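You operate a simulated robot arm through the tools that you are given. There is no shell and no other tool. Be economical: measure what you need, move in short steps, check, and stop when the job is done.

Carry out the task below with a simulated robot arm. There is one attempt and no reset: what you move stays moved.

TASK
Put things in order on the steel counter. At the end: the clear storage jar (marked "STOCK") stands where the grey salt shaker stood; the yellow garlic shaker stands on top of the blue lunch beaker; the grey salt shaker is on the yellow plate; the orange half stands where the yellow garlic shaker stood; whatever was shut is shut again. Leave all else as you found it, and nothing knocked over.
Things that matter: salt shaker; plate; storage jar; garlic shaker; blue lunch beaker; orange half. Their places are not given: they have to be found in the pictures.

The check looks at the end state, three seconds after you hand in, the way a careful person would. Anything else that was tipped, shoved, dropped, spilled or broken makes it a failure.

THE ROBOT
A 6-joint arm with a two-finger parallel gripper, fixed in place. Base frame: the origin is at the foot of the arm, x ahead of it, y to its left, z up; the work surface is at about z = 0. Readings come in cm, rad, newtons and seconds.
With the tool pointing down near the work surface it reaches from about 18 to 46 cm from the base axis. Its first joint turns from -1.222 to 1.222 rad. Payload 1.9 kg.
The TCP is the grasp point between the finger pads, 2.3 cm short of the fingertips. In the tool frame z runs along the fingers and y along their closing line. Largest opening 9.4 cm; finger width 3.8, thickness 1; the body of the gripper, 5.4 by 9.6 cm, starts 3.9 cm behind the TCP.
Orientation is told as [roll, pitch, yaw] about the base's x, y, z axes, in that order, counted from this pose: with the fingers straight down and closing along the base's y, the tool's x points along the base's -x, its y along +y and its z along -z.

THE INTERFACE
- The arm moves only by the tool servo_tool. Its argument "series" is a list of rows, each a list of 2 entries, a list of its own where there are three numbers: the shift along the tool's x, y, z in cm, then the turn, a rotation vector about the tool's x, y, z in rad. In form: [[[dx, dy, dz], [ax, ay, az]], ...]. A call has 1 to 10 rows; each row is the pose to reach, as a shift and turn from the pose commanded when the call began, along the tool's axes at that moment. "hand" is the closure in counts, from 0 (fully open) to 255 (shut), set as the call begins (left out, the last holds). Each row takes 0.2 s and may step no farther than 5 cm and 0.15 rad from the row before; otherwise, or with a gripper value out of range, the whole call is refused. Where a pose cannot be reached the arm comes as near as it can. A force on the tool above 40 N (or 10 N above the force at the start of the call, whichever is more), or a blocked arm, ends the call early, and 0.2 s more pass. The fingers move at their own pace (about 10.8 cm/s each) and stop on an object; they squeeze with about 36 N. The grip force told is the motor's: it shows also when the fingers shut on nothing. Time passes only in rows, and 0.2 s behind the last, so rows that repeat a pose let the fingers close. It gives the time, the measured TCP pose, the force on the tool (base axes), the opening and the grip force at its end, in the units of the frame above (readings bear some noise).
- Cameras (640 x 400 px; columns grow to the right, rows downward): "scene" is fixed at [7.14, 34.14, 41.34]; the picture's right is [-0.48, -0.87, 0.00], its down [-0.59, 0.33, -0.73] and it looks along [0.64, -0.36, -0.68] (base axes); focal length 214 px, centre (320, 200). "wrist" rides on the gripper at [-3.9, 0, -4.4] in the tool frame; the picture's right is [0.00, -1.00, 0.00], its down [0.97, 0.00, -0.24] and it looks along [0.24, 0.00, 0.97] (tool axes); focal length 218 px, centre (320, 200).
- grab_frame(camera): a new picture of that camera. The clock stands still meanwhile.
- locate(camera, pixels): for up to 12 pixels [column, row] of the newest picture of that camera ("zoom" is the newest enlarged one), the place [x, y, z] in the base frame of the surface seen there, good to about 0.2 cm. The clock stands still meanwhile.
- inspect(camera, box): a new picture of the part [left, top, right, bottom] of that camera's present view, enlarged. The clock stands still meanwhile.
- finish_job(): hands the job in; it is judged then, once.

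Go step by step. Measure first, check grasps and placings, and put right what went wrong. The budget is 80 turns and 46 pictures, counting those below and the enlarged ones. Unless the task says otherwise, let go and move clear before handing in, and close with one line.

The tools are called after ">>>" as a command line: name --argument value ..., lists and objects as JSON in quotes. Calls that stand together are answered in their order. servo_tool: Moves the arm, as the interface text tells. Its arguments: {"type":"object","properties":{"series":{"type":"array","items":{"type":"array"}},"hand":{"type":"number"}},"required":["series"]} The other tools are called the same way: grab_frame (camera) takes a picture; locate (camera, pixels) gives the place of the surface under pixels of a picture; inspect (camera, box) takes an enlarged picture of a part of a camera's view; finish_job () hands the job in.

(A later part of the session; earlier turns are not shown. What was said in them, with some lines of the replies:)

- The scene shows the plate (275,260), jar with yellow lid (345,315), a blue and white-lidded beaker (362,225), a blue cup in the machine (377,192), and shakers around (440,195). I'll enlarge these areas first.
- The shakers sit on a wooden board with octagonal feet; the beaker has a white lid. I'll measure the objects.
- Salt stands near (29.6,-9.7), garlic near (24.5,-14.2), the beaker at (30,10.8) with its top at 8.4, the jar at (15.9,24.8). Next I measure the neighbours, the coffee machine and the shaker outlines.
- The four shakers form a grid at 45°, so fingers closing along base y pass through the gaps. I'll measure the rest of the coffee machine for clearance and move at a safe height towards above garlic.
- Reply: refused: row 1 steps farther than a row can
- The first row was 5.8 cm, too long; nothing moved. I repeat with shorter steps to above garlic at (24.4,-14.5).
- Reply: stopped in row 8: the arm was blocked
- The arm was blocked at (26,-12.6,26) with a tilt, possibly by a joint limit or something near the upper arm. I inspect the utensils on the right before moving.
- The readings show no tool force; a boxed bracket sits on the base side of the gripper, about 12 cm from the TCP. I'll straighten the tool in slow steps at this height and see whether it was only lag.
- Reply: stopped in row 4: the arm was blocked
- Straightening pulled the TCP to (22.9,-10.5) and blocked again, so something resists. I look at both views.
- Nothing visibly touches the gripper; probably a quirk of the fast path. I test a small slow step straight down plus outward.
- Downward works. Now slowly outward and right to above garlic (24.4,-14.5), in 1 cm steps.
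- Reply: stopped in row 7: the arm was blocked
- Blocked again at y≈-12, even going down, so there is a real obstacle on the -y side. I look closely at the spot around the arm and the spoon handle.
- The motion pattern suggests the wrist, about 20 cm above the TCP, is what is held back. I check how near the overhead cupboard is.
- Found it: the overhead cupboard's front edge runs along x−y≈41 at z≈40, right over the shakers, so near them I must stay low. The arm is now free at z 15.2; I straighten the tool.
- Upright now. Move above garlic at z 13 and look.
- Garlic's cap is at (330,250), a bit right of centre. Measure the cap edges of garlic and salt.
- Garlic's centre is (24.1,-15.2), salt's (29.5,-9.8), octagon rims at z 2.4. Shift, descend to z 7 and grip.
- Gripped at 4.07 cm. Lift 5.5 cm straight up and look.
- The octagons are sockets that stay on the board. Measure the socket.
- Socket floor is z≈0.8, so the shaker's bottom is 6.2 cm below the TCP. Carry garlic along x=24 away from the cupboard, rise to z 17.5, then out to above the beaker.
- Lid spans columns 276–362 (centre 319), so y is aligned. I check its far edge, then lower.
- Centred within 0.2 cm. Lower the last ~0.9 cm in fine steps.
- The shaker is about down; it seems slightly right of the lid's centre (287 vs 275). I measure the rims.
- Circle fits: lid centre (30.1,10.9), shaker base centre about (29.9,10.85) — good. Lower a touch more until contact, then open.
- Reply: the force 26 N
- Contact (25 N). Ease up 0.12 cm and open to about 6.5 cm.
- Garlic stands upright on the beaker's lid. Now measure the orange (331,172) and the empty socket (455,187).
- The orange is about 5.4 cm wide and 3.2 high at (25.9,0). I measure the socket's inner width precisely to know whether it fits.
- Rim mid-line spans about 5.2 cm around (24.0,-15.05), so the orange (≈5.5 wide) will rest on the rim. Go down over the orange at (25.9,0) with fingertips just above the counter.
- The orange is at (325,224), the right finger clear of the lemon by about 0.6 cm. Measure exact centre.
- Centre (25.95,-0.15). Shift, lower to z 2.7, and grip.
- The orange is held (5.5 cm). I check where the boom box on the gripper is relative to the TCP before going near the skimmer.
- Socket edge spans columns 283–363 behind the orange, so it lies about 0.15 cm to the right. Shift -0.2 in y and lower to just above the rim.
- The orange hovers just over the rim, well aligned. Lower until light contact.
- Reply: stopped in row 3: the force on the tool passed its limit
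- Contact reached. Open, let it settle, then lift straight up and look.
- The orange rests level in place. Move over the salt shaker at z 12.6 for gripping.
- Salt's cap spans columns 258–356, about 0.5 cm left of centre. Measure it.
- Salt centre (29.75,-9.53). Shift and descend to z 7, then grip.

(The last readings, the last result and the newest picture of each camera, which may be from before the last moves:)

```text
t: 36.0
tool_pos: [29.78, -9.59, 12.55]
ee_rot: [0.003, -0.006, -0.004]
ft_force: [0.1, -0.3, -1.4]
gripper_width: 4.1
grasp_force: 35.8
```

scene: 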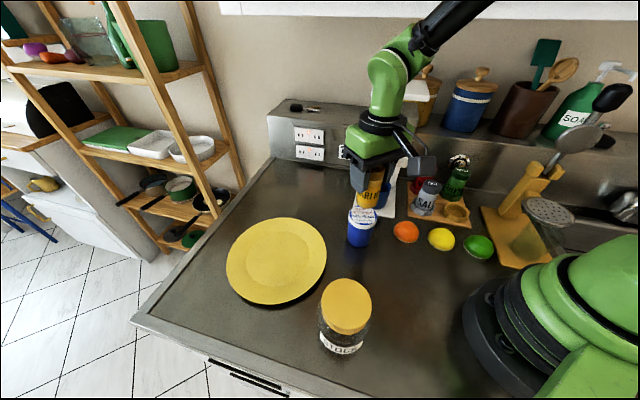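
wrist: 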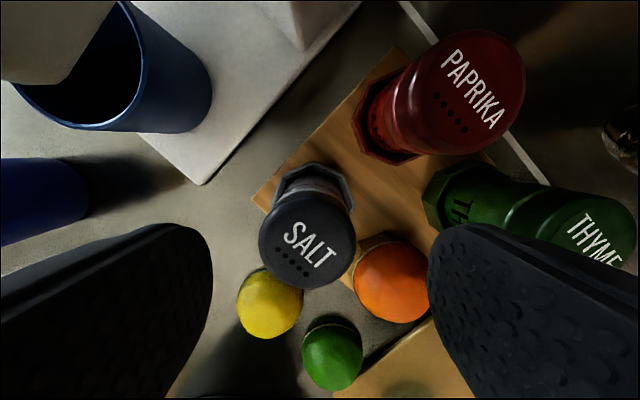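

Salt is held. Carry it round the front of the coffee machine and the garlic/beaker stack at z up to 17, towards the plate.

>>> servo_tool --series '[[[1.98, 1.3, 0], [0, 0, 0]], [[4.28, 4.1, 0], [0, 0, 0]], [[6.78, 7.6, -0.95], [0, 0, 0]], [[7.28, 12.1, -2.45], [0, 0, 0]], [[7.28, 16.6, -3.95], [0, 0, 0]], [[7.28, 21.1, -4.45], [0, 0, 0]], [[7.28, 25.6, -4.45], [0, 0, 0]], [[5.78, 29.9, -4.45], [0, 0, 0]], [[2.28, 33, -4.45], [0, 0, 0]], [[-0.52, 36.1, -4.45], [0, 0, 0]]]'

>>> servo_tool --series '[[[-1.7, 1.8, 1], [0, 0, 0]], [[-1.7, 1.8, 4], [0, 0, 0]], [[-1.7, 1.8, 7], [0, 0, 0]], [[-1.7, 1.8, 7], [0, 0, 0]]]'

>>> grab_frame --camera "scene"

>>> grab_frame --camera "wrist"

```text
t: 38.2
tool_pos: [30.45, 26.44, 16.78]
ee_rot: [0.0, -0.004, -0.005]
ft_force: [-1.1, 0.0, -1.4]
gripper_width: 4.09
grasp_force: 36.6
```

```text
t: 39.2
tool_pos: [32.22, 28.15, 9.76]
ee_rot: [0.003, -0.007, -0.003]
ft_force: [0.5, 0.9, -0.5]
gripper_width: 4.09
grasp_force: 36.3
```

```text
15 pictures are left
```

scene: 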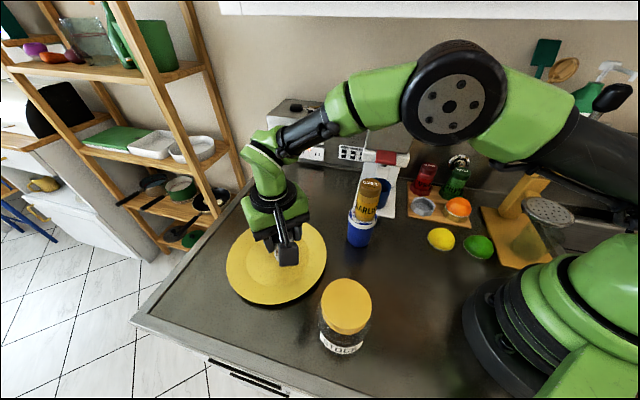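

```text
14 pictures are left
```

wrist: 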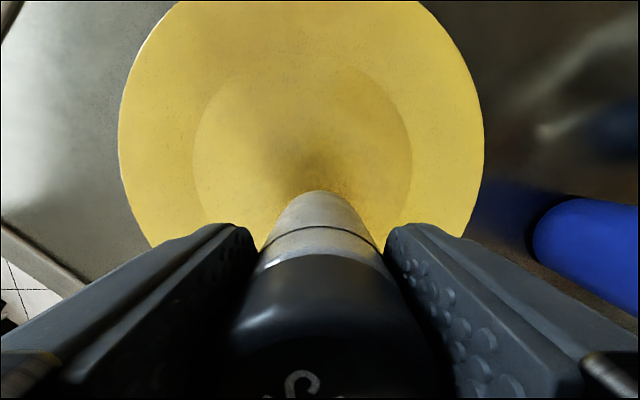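

Salt is above the plate's well. Lower to near contact, then creep.

>>> servo_tool --series '[[[0, 0, 1], [0, 0, 0]], [[0, 0, 2], [0, 0, 0]], [[0, 0, 2.5], [0, 0, 0]], [[0, 0, 2.5], [0, 0, 0]]]'

>>> servo_tool --series '[[[0, 0, 0.1], [0, 0, 0]], [[0, 0, 0.2], [0, 0, 0]], [[0, 0, 0.3], [0, 0, 0]], [[0, 0, 0.3], [0, 0, 0]]]'

>>> locate --camera "wrist" --pixels '[[320, 170], [300, 120], [260, 180]]'

```text
t: 40.2
tool_pos: [32.28, 28.35, 7.39]
ee_rot: [0.001, -0.007, -0.003]
ft_force: [-0.2, -0.6, -1.2]
gripper_width: 4.06
grasp_force: 36.3
```

```text
t: 41.2
tool_pos: [32.22, 28.21, 7.15]
ee_rot: [0.002, -0.007, -0.004]
ft_force: [-0.5, 0.1, -1.5]
gripper_width: 4.05
grasp_force: 36.4
```

```text
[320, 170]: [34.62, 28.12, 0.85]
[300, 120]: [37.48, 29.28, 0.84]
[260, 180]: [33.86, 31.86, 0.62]
```

>>> servo_tool --series '[[[0, 0, 0.08], [0, 0, 0]], [[0, 0, 0.16], [0, 0, 0]], [[0, 0, 0.16], [0, 0, 0]]]'

```text
t: 42.0
tool_pos: [32.12, 28.28, 7.1]
ee_rot: [0.001, -0.006, -0.003]
ft_force: [0.0, -0.5, -0.4]
gripper_width: 4.06
grasp_force: 35.9
```

No clear contact yet; another small creep.

>>> servo_tool --series '[[[0, 0, 0.08], [0, 0, 0]], [[0, 0, 0.16], [0, 0, 0]], [[0, 0, 0.16], [0, 0, 0]]]'

```text
t: 42.8
tool_pos: [32.22, 28.21, 6.97]
ee_rot: [0.002, -0.006, -0.003]
ft_force: [-2.3, -1.3, 8.1]
gripper_width: 4.07
grasp_force: 35.7
```

Contact at 8 N. Open and rise, then move back towards the jar at a height that clears it.

>>> servo_tool --series '[[[0, 0, 0], [0, 0, 0]], [[0, 0, 0], [0, 0, 0]], [[0, 0, 0], [0, 0, 0]]]' --hand 60

>>> servo_tool --series '[[[0, 0, -2], [0, 0, 0]], [[0, 0, -5], [0, 0, 0]], [[0, 0, -8], [0, 0, 0]], [[0, 0, -11.5], [0, 0, 0]], [[4, -1, -13], [0, 0, 0]], [[8, -2, -13.5], [0, 0, 0]], [[12, -3, -13.5], [0, 0, 0]], [[12, -3, -13.5], [0, 0, 0]]]'

>>> grab_frame --camera "wrist"

>>> grab_frame --camera "scene"

```text
t: 43.6
tool_pos: [32.15, 28.2, 7.01]
ee_rot: [0.002, -0.005, -0.004]
ft_force: [0.0, -0.4, 0.2]
gripper_width: 7.18
grasp_force: 0.2
```

```text
t: 45.4
tool_pos: [19.97, 25.1, 20.44]
ee_rot: [0.003, -0.008, -0.004]
ft_force: [-0.5, 0.5, 0.1]
gripper_width: 7.19
grasp_force: 0.0
```

```text
13 pictures are left
```

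wrist: 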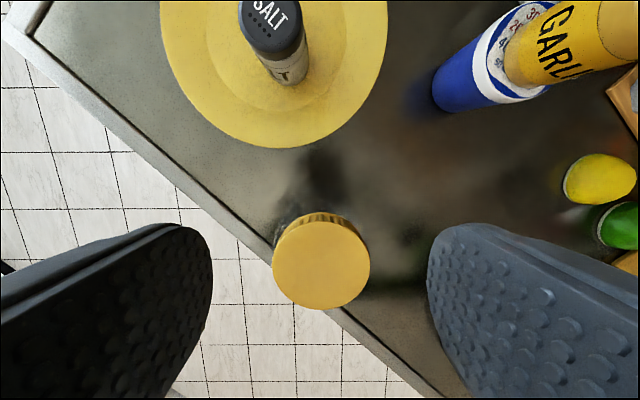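

```text
12 pictures are left
```

scene: 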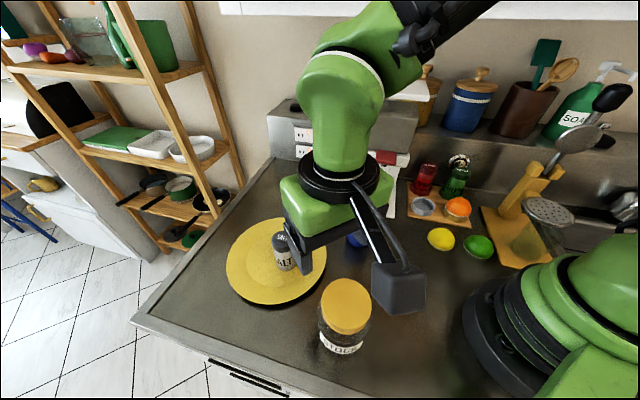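

Salt stands on the plate. Measure the jar lid (321,262) and the empty salt socket.

>>> locate --camera "wrist" --pixels '[[275, 262], [367, 262], [321, 225], [321, 305], [321, 265], [290, 218], [350, 222], [370, 240]]'

>>> inspect --camera "scene" --box '[290, 265, 400, 375]'

>>> locate --camera "scene" --pixels '[[424, 207], [411, 206], [436, 210], [426, 197], [421, 215], [458, 204]]'

```text
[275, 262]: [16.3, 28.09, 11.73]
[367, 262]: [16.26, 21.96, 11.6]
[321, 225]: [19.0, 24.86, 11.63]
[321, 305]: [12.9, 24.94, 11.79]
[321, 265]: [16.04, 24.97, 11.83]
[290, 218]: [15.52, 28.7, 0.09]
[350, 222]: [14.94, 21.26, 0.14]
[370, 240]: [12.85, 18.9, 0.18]
```

```text
3.64 times, centred on (345, 320) of scene
```

zoom: 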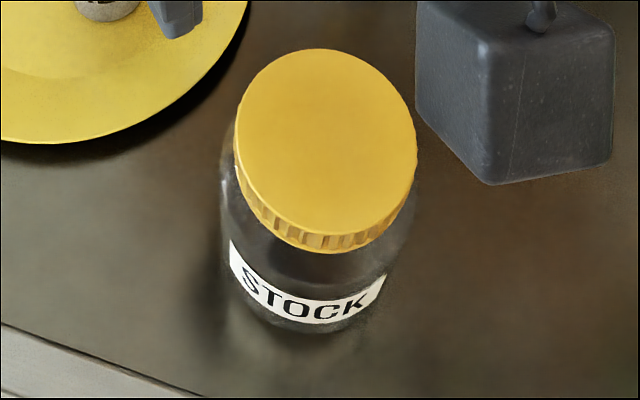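

```text
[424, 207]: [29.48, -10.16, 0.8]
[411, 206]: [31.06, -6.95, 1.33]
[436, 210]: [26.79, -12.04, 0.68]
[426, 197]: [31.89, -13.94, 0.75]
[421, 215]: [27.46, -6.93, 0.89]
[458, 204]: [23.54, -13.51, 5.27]
```

Jar lid centre (16.0,25.0), Ø 6.2; the glass is about 7 wide and below it. I'll grip the glass with TCP z 8.3 so the gripper body clears the lid (11.8). Open fully, go over and down to z 12.5 first.

>>> servo_tool --series '[[[2, 0, 0], [0, 0, 0]], [[3.97, -0.1, 0], [0, 0, 0]], [[3.97, -0.1, 3], [0, 0, 0]], [[3.97, -0.1, 6], [0, 0, 0]], [[3.97, -0.1, 9], [0, 0, 0]], [[3.97, -0.1, 12], [0, 0, 0]], [[3.97, -0.1, 12], [0, 0, 0]]]' --hand 0

>>> grab_frame --camera "wrist"

```text
t: 47.0
tool_pos: [16.05, 25.3, 8.2]
ee_rot: [0.004, -0.008, -0.002]
ft_force: [0.0, -0.2, -0.3]
gripper_width: 9.4
grasp_force: 0.0
```

```text
10 pictures are left
```

wrist: 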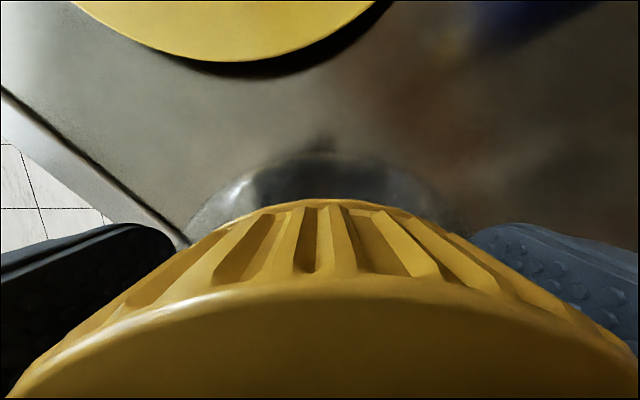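

The lid is between the fingers, nothing touched. Close on the glass.

>>> servo_tool --series '[[[0, 0, 0], [0, 0, 0]], [[0, 0, 0], [0, 0, 0]], [[0, 0, 0], [0, 0, 0]]]' --hand 255

>>> servo_tool --series '[[[0, 0, -0.5], [0, 0, 0]], [[0, 0, -1], [0, 0, 0]], [[0, 0, -1.5], [0, 0, 0]], [[0, 0, -1.5], [0, 0, 0]]]'

>>> inspect --camera "scene" --box '[270, 230, 430, 390]'

```text
t: 47.8
tool_pos: [16.12, 25.23, 8.33]
ee_rot: [0.002, -0.007, -0.004]
ft_force: [-0.2, 0.0, -0.2]
gripper_width: 7.85
grasp_force: 36.2
```

```text
t: 48.8
tool_pos: [16.17, 25.09, 9.84]
ee_rot: [0.003, -0.007, -0.003]
ft_force: [-1.2, -0.5, -2.3]
gripper_width: 7.82
grasp_force: 35.5
```

```text
2.50 times, centred on (350, 310) of scene
```

zoom: 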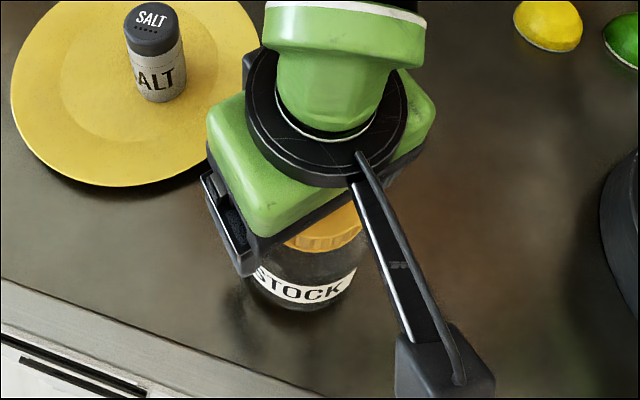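

Jar held at 7.8 cm and lifted upright. Carry it by the same safe path to in front of the salt socket.

>>> servo_tool --series '[[[0, 0, -3.7], [0, 0, 0]], [[-0.6, 0, -7.2], [0, 0, 0]], [[-3.3, -3.6, -7.7], [0, 0, 0]], [[-5.8, -7.6, -7.7], [0, 0, 0]], [[-6.3, -12.1, -7.7], [0, 0, 0]], [[-6.3, -16.6, -7.7], [0, 0, 0]], [[-6.3, -21.1, -7.2], [0, 0, 0]], [[-6.3, -25.6, -5.7], [0, 0, 0]], [[-7.3, -29.1, -4.2], [0, 0, 0]], [[-8.8, -30.1, -3.6], [0, 0, 0]]]'

>>> inspect --camera "scene" --box '[340, 130, 500, 270]'

```text
t: 51.0
tool_pos: [24.81, -4.81, 13.41]
ee_rot: [0.002, -0.004, -0.004]
ft_force: [0.8, 0.0, -2.8]
gripper_width: 7.83
grasp_force: 35.9
```

```text
2.86 times, centred on (420, 200) of scene
```

zoom: 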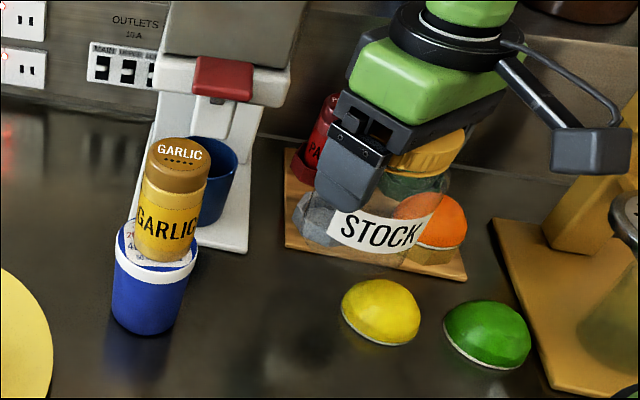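

The jar is clear of everything. Go diagonally over the salt socket at (29.8,-9.6), staying at z 13.3.

>>> servo_tool --series '[[[-1.2, -1.2, 0], [0, 0, 0]], [[-2.5, -2.4, 0], [0, 0, 0]], [[-3.8, -3.6, 0], [0, 0, 0]], [[-5, -4.8, 0], [0, 0, 0]], [[-5, -4.8, 0], [0, 0, 0]]]'

>>> inspect --camera "scene" --box '[380, 130, 490, 230]'

>>> grab_frame --camera "wrist"

```text
t: 52.2
tool_pos: [29.74, -9.65, 13.56]
ee_rot: [0.002, -0.006, -0.004]
ft_force: [-0.7, 0.4, -2.8]
gripper_width: 7.84
grasp_force: 35.7
```

```text
4.00 times, centred on (435, 180) of scene
```

zoom: 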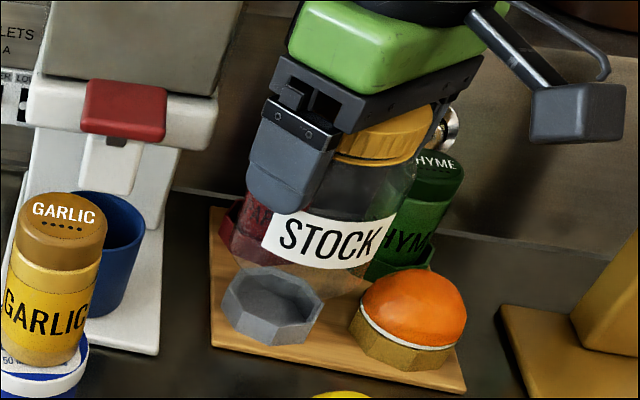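

```text
6 pictures are left
```

wrist: 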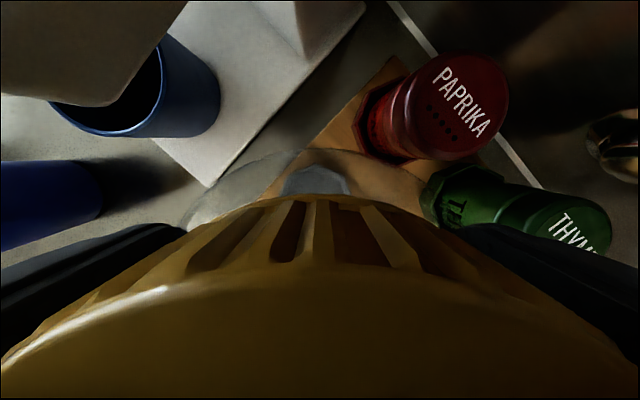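

The socket (270,305 in the zoom) is visible below the jar. Measure its rim before lowering.

>>> locate --camera "zoom" --pixels '[[226, 290], [318, 302], [270, 305], [275, 325], [247, 315], [305, 318], [295, 272], [250, 268]]'

```text
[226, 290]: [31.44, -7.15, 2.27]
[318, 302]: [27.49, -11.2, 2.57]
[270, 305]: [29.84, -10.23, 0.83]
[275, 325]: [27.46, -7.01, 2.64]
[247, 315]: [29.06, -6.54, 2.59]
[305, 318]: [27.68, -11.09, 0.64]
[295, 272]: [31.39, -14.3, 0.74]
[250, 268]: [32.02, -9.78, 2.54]
```

Socket centre ≈(29.6,-9.35). Shift +0.2 in y and lower to just above the rim.

>>> servo_tool --series '[[[0, 0.2, 0.8], [0, 0, 0]], [[0, 0.2, 1.6], [0, 0, 0]], [[0, 0.2, 2.2], [0, 0, 0]], [[0, 0.2, 2.2], [0, 0, 0]]]'

>>> servo_tool --series '[[[0, 0, 0.1], [0, 0, 0]], [[0, 0, 0.2], [0, 0, 0]], [[0, 0, 0.3], [0, 0, 0]], [[0, 0, 0.3], [0, 0, 0]]]'

```text
t: 53.2
tool_pos: [29.85, -9.57, 11.31]
ee_rot: [0.001, -0.006, -0.003]
ft_force: [-0.4, -0.3, -2.5]
gripper_width: 7.83
grasp_force: 35.9
```

```text
t: 54.2
tool_pos: [29.84, -9.48, 10.97]
ee_rot: [0.001, -0.008, -0.004]
ft_force: [-0.2, 0.0, -2.5]
gripper_width: 7.83
grasp_force: 36.1
```

No contact yet (z force still −2.5). Creep on in 0.08 cm steps.

>>> servo_tool --series '[[[0, 0, 0.08], [0, 0, 0]], [[0, 0, 0.16], [0, 0, 0]], [[0, 0, 0.2], [0, 0, 0]], [[0, 0, 0.2], [0, 0, 0]]]'

```text
t: 55.2
tool_pos: [29.74, -9.54, 10.73]
ee_rot: [0.003, -0.006, -0.003]
ft_force: [0.3, 0.9, -2.0]
gripper_width: 7.84
grasp_force: 35.6
```

>>> servo_tool --series '[[[0, 0, 0.06], [0, 0, 0]], [[0, 0, 0.12], [0, 0, 0]], [[0, 0, 0.12], [0, 0, 0]]]'

```text
t: 56.0
tool_pos: [29.92, -9.6, 10.67]
ee_rot: [0.001, -0.006, -0.003]
ft_force: [-5.9, -2.8, 15.5]
gripper_width: 7.82
grasp_force: 35.9
```

Contact made (15 N). Ease up slightly and open moderately, then rise only to z≈17 while moving away is safe: first straight up 3.5 cm.

>>> servo_tool --series '[[[0, 0, -0.06], [0, 0, 0]]]'

>>> servo_tool --series '[[[0, 0, 0], [0, 0, 0]], [[0, 0, 0], [0, 0, 0]], [[0, 0, 0], [0, 0, 0]]]' --hand 10

>>> inspect --camera "scene" --box '[380, 130, 490, 230]'

```text
t: 56.4
tool_pos: [29.92, -9.55, 10.66]
ee_rot: [0.002, -0.007, -0.004]
ft_force: [0.7, 0.2, 0.7]
gripper_width: 7.8
grasp_force: 35.5
```

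```text
t: 57.2
tool_pos: [29.93, -9.49, 10.8]
ee_rot: [-0.001, -0.008, -0.002]
ft_force: [-0.3, -0.2, -1.7]
gripper_width: 9.02
grasp_force: 0.1
```

```text
4.00 times, centred on (435, 180) of scene
```

zoom: 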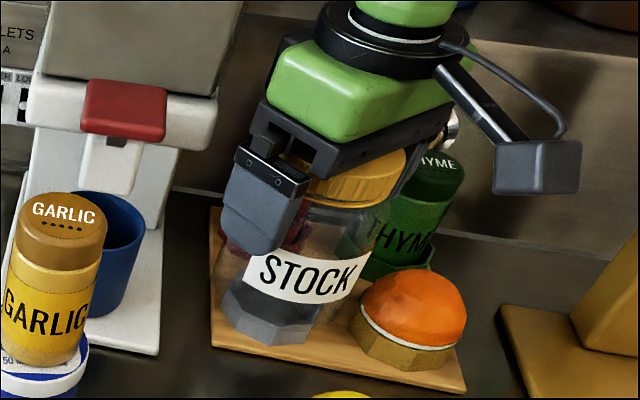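

The jar stands on the socket, upright. To avoid the cupboard I raise only to z 13.6, then back out along −x with the jar passing between the open fingers, then rise.

>>> servo_tool --series '[[[0, 0, -0.8], [0, 0, 0]], [[0, 0, -1.8], [0, 0, 0]], [[0, 0, -2.8], [0, 0, 0]], [[0, 0, -2.8], [0, 0, 0]]]' --hand 0

>>> servo_tool --series '[[[1, 0, 0], [0, 0, 0]], [[2, 0, 0], [0, 0, 0]], [[3, 0, 0], [0, 0, 0]], [[4, 0, 0], [0, 0, 0]], [[5, 0, 0], [0, 0, 0]], [[6.5, 0, -0.5], [0, 0, 0]], [[7.5, 1, -2], [0, 0, 0]], [[7.5, 3.5, -4], [0, 0, 0]], [[7.5, 7.5, -6], [0, 0, 0]], [[7.5, 11, -8], [0, 0, 0]]]'

>>> grab_frame --camera "scene"

```text
t: 58.2
tool_pos: [29.92, -9.59, 13.49]
ee_rot: [0.003, -0.006, -0.004]
ft_force: [1.0, -0.7, 0.2]
gripper_width: 9.4
grasp_force: 0.1
```

```text
t: 60.4
tool_pos: [22.33, 1.45, 21.58]
ee_rot: [0.002, -0.006, -0.003]
ft_force: [0.1, -0.1, 0.3]
gripper_width: 9.38
grasp_force: 0.0
```

```text
4 pictures are left
```

scene: 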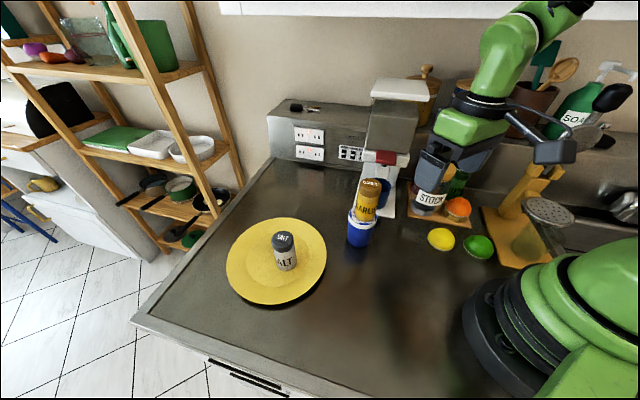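

All seems placed. Move the arm clear to about the starting place and take a final close look.

>>> servo_tool --series '[[[0, 3, -3], [0, 0, 0]], [[0, 6, -6], [0, 0, 0]], [[-2, 9, -8.5], [0, 0, 0]], [[-4, 10, -9.5], [0, 0, 0]], [[-4, 10, -9.5], [0, 0, 0]]]'

>>> inspect --camera "scene" --box '[340, 130, 520, 260]'

>>> grab_frame --camera "wrist"

```text
t: 61.6
tool_pos: [26.22, 11.5, 31.07]
ee_rot: [0.002, -0.005, -0.003]
ft_force: [0.5, 0.5, 0.4]
gripper_width: 9.4
grasp_force: 0.1
```

```text
3.08 times, centred on (430, 195) of scene
```

zoom: 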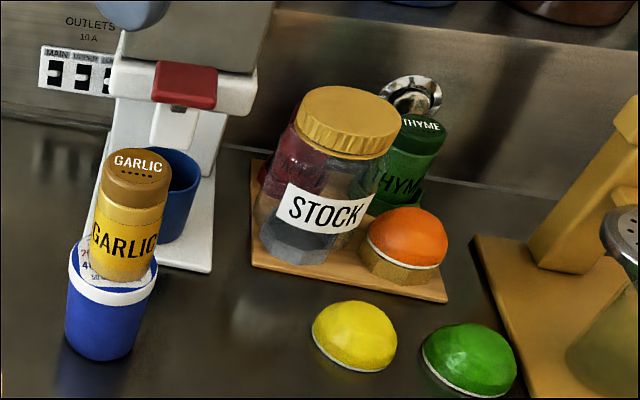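

```text
2 pictures are left
```

wrist: 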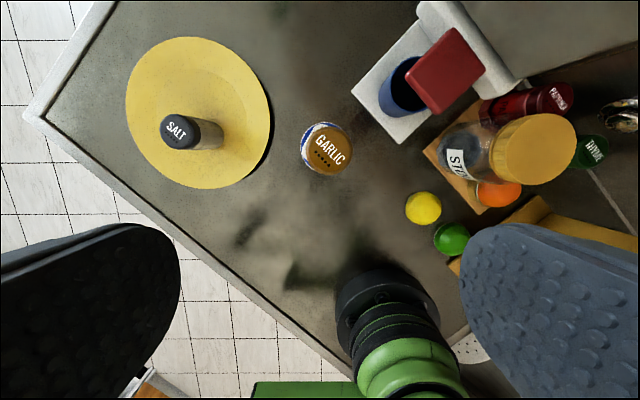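

All five placements look right; I check that the jar's lid is level and centred and that the orange is level.

>>> locate --camera "zoom" --pixels '[[305, 115], [395, 118], [350, 92], [345, 140], [350, 115], [405, 232], [135, 160]]'

```text
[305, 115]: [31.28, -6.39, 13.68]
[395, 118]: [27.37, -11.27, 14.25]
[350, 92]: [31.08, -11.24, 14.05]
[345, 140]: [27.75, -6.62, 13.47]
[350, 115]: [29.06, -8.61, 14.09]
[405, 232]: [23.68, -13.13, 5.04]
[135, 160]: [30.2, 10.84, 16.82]
```

I double-check the lid centre and level from the wrist picture.

>>> locate --camera "wrist" --pixels '[[500, 150], [574, 150], [540, 117], [540, 181], [538, 150], [497, 190], [411, 207], [180, 133]]'

>>> inspect --camera "scene" --box '[400, 145, 480, 215]'

```text
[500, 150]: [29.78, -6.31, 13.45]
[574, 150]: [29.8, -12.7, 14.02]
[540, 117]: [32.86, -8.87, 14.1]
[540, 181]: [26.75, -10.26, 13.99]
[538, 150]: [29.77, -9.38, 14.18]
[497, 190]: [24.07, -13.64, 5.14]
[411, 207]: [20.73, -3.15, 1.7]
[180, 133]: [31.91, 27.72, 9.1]
```

```text
5.71 times, centred on (440, 180) of scene
```

zoom: 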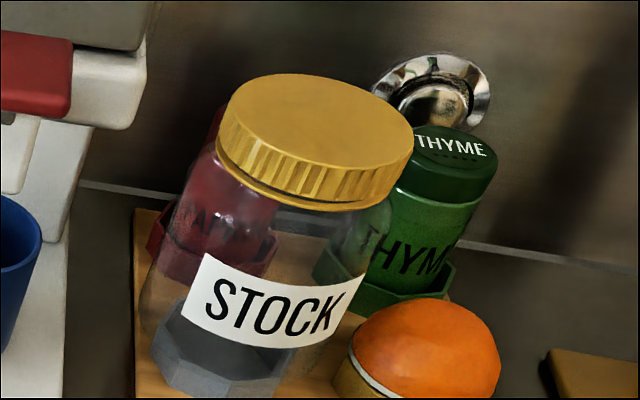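

The jar's lid is centred at (29.8,-9.5) and level at z≈14.1. The orange sits level on garlic's old socket, garlic is upright on the beaker, and salt is upright on the plate. The arm is clear, so I hand in.

>>> finish_job

```text
The job is handed in.
```

I handed in the job with all four things in place. The jar stands on salt's old socket with its lid on, garlic is on the blue lunch beaker, salt is on the yellow plate, and the orange half is on garlic's old socket. Early on the arm was blocked three times near the overhead cupboard, most likely by bumping it; I saw nothing moved or knocked over.
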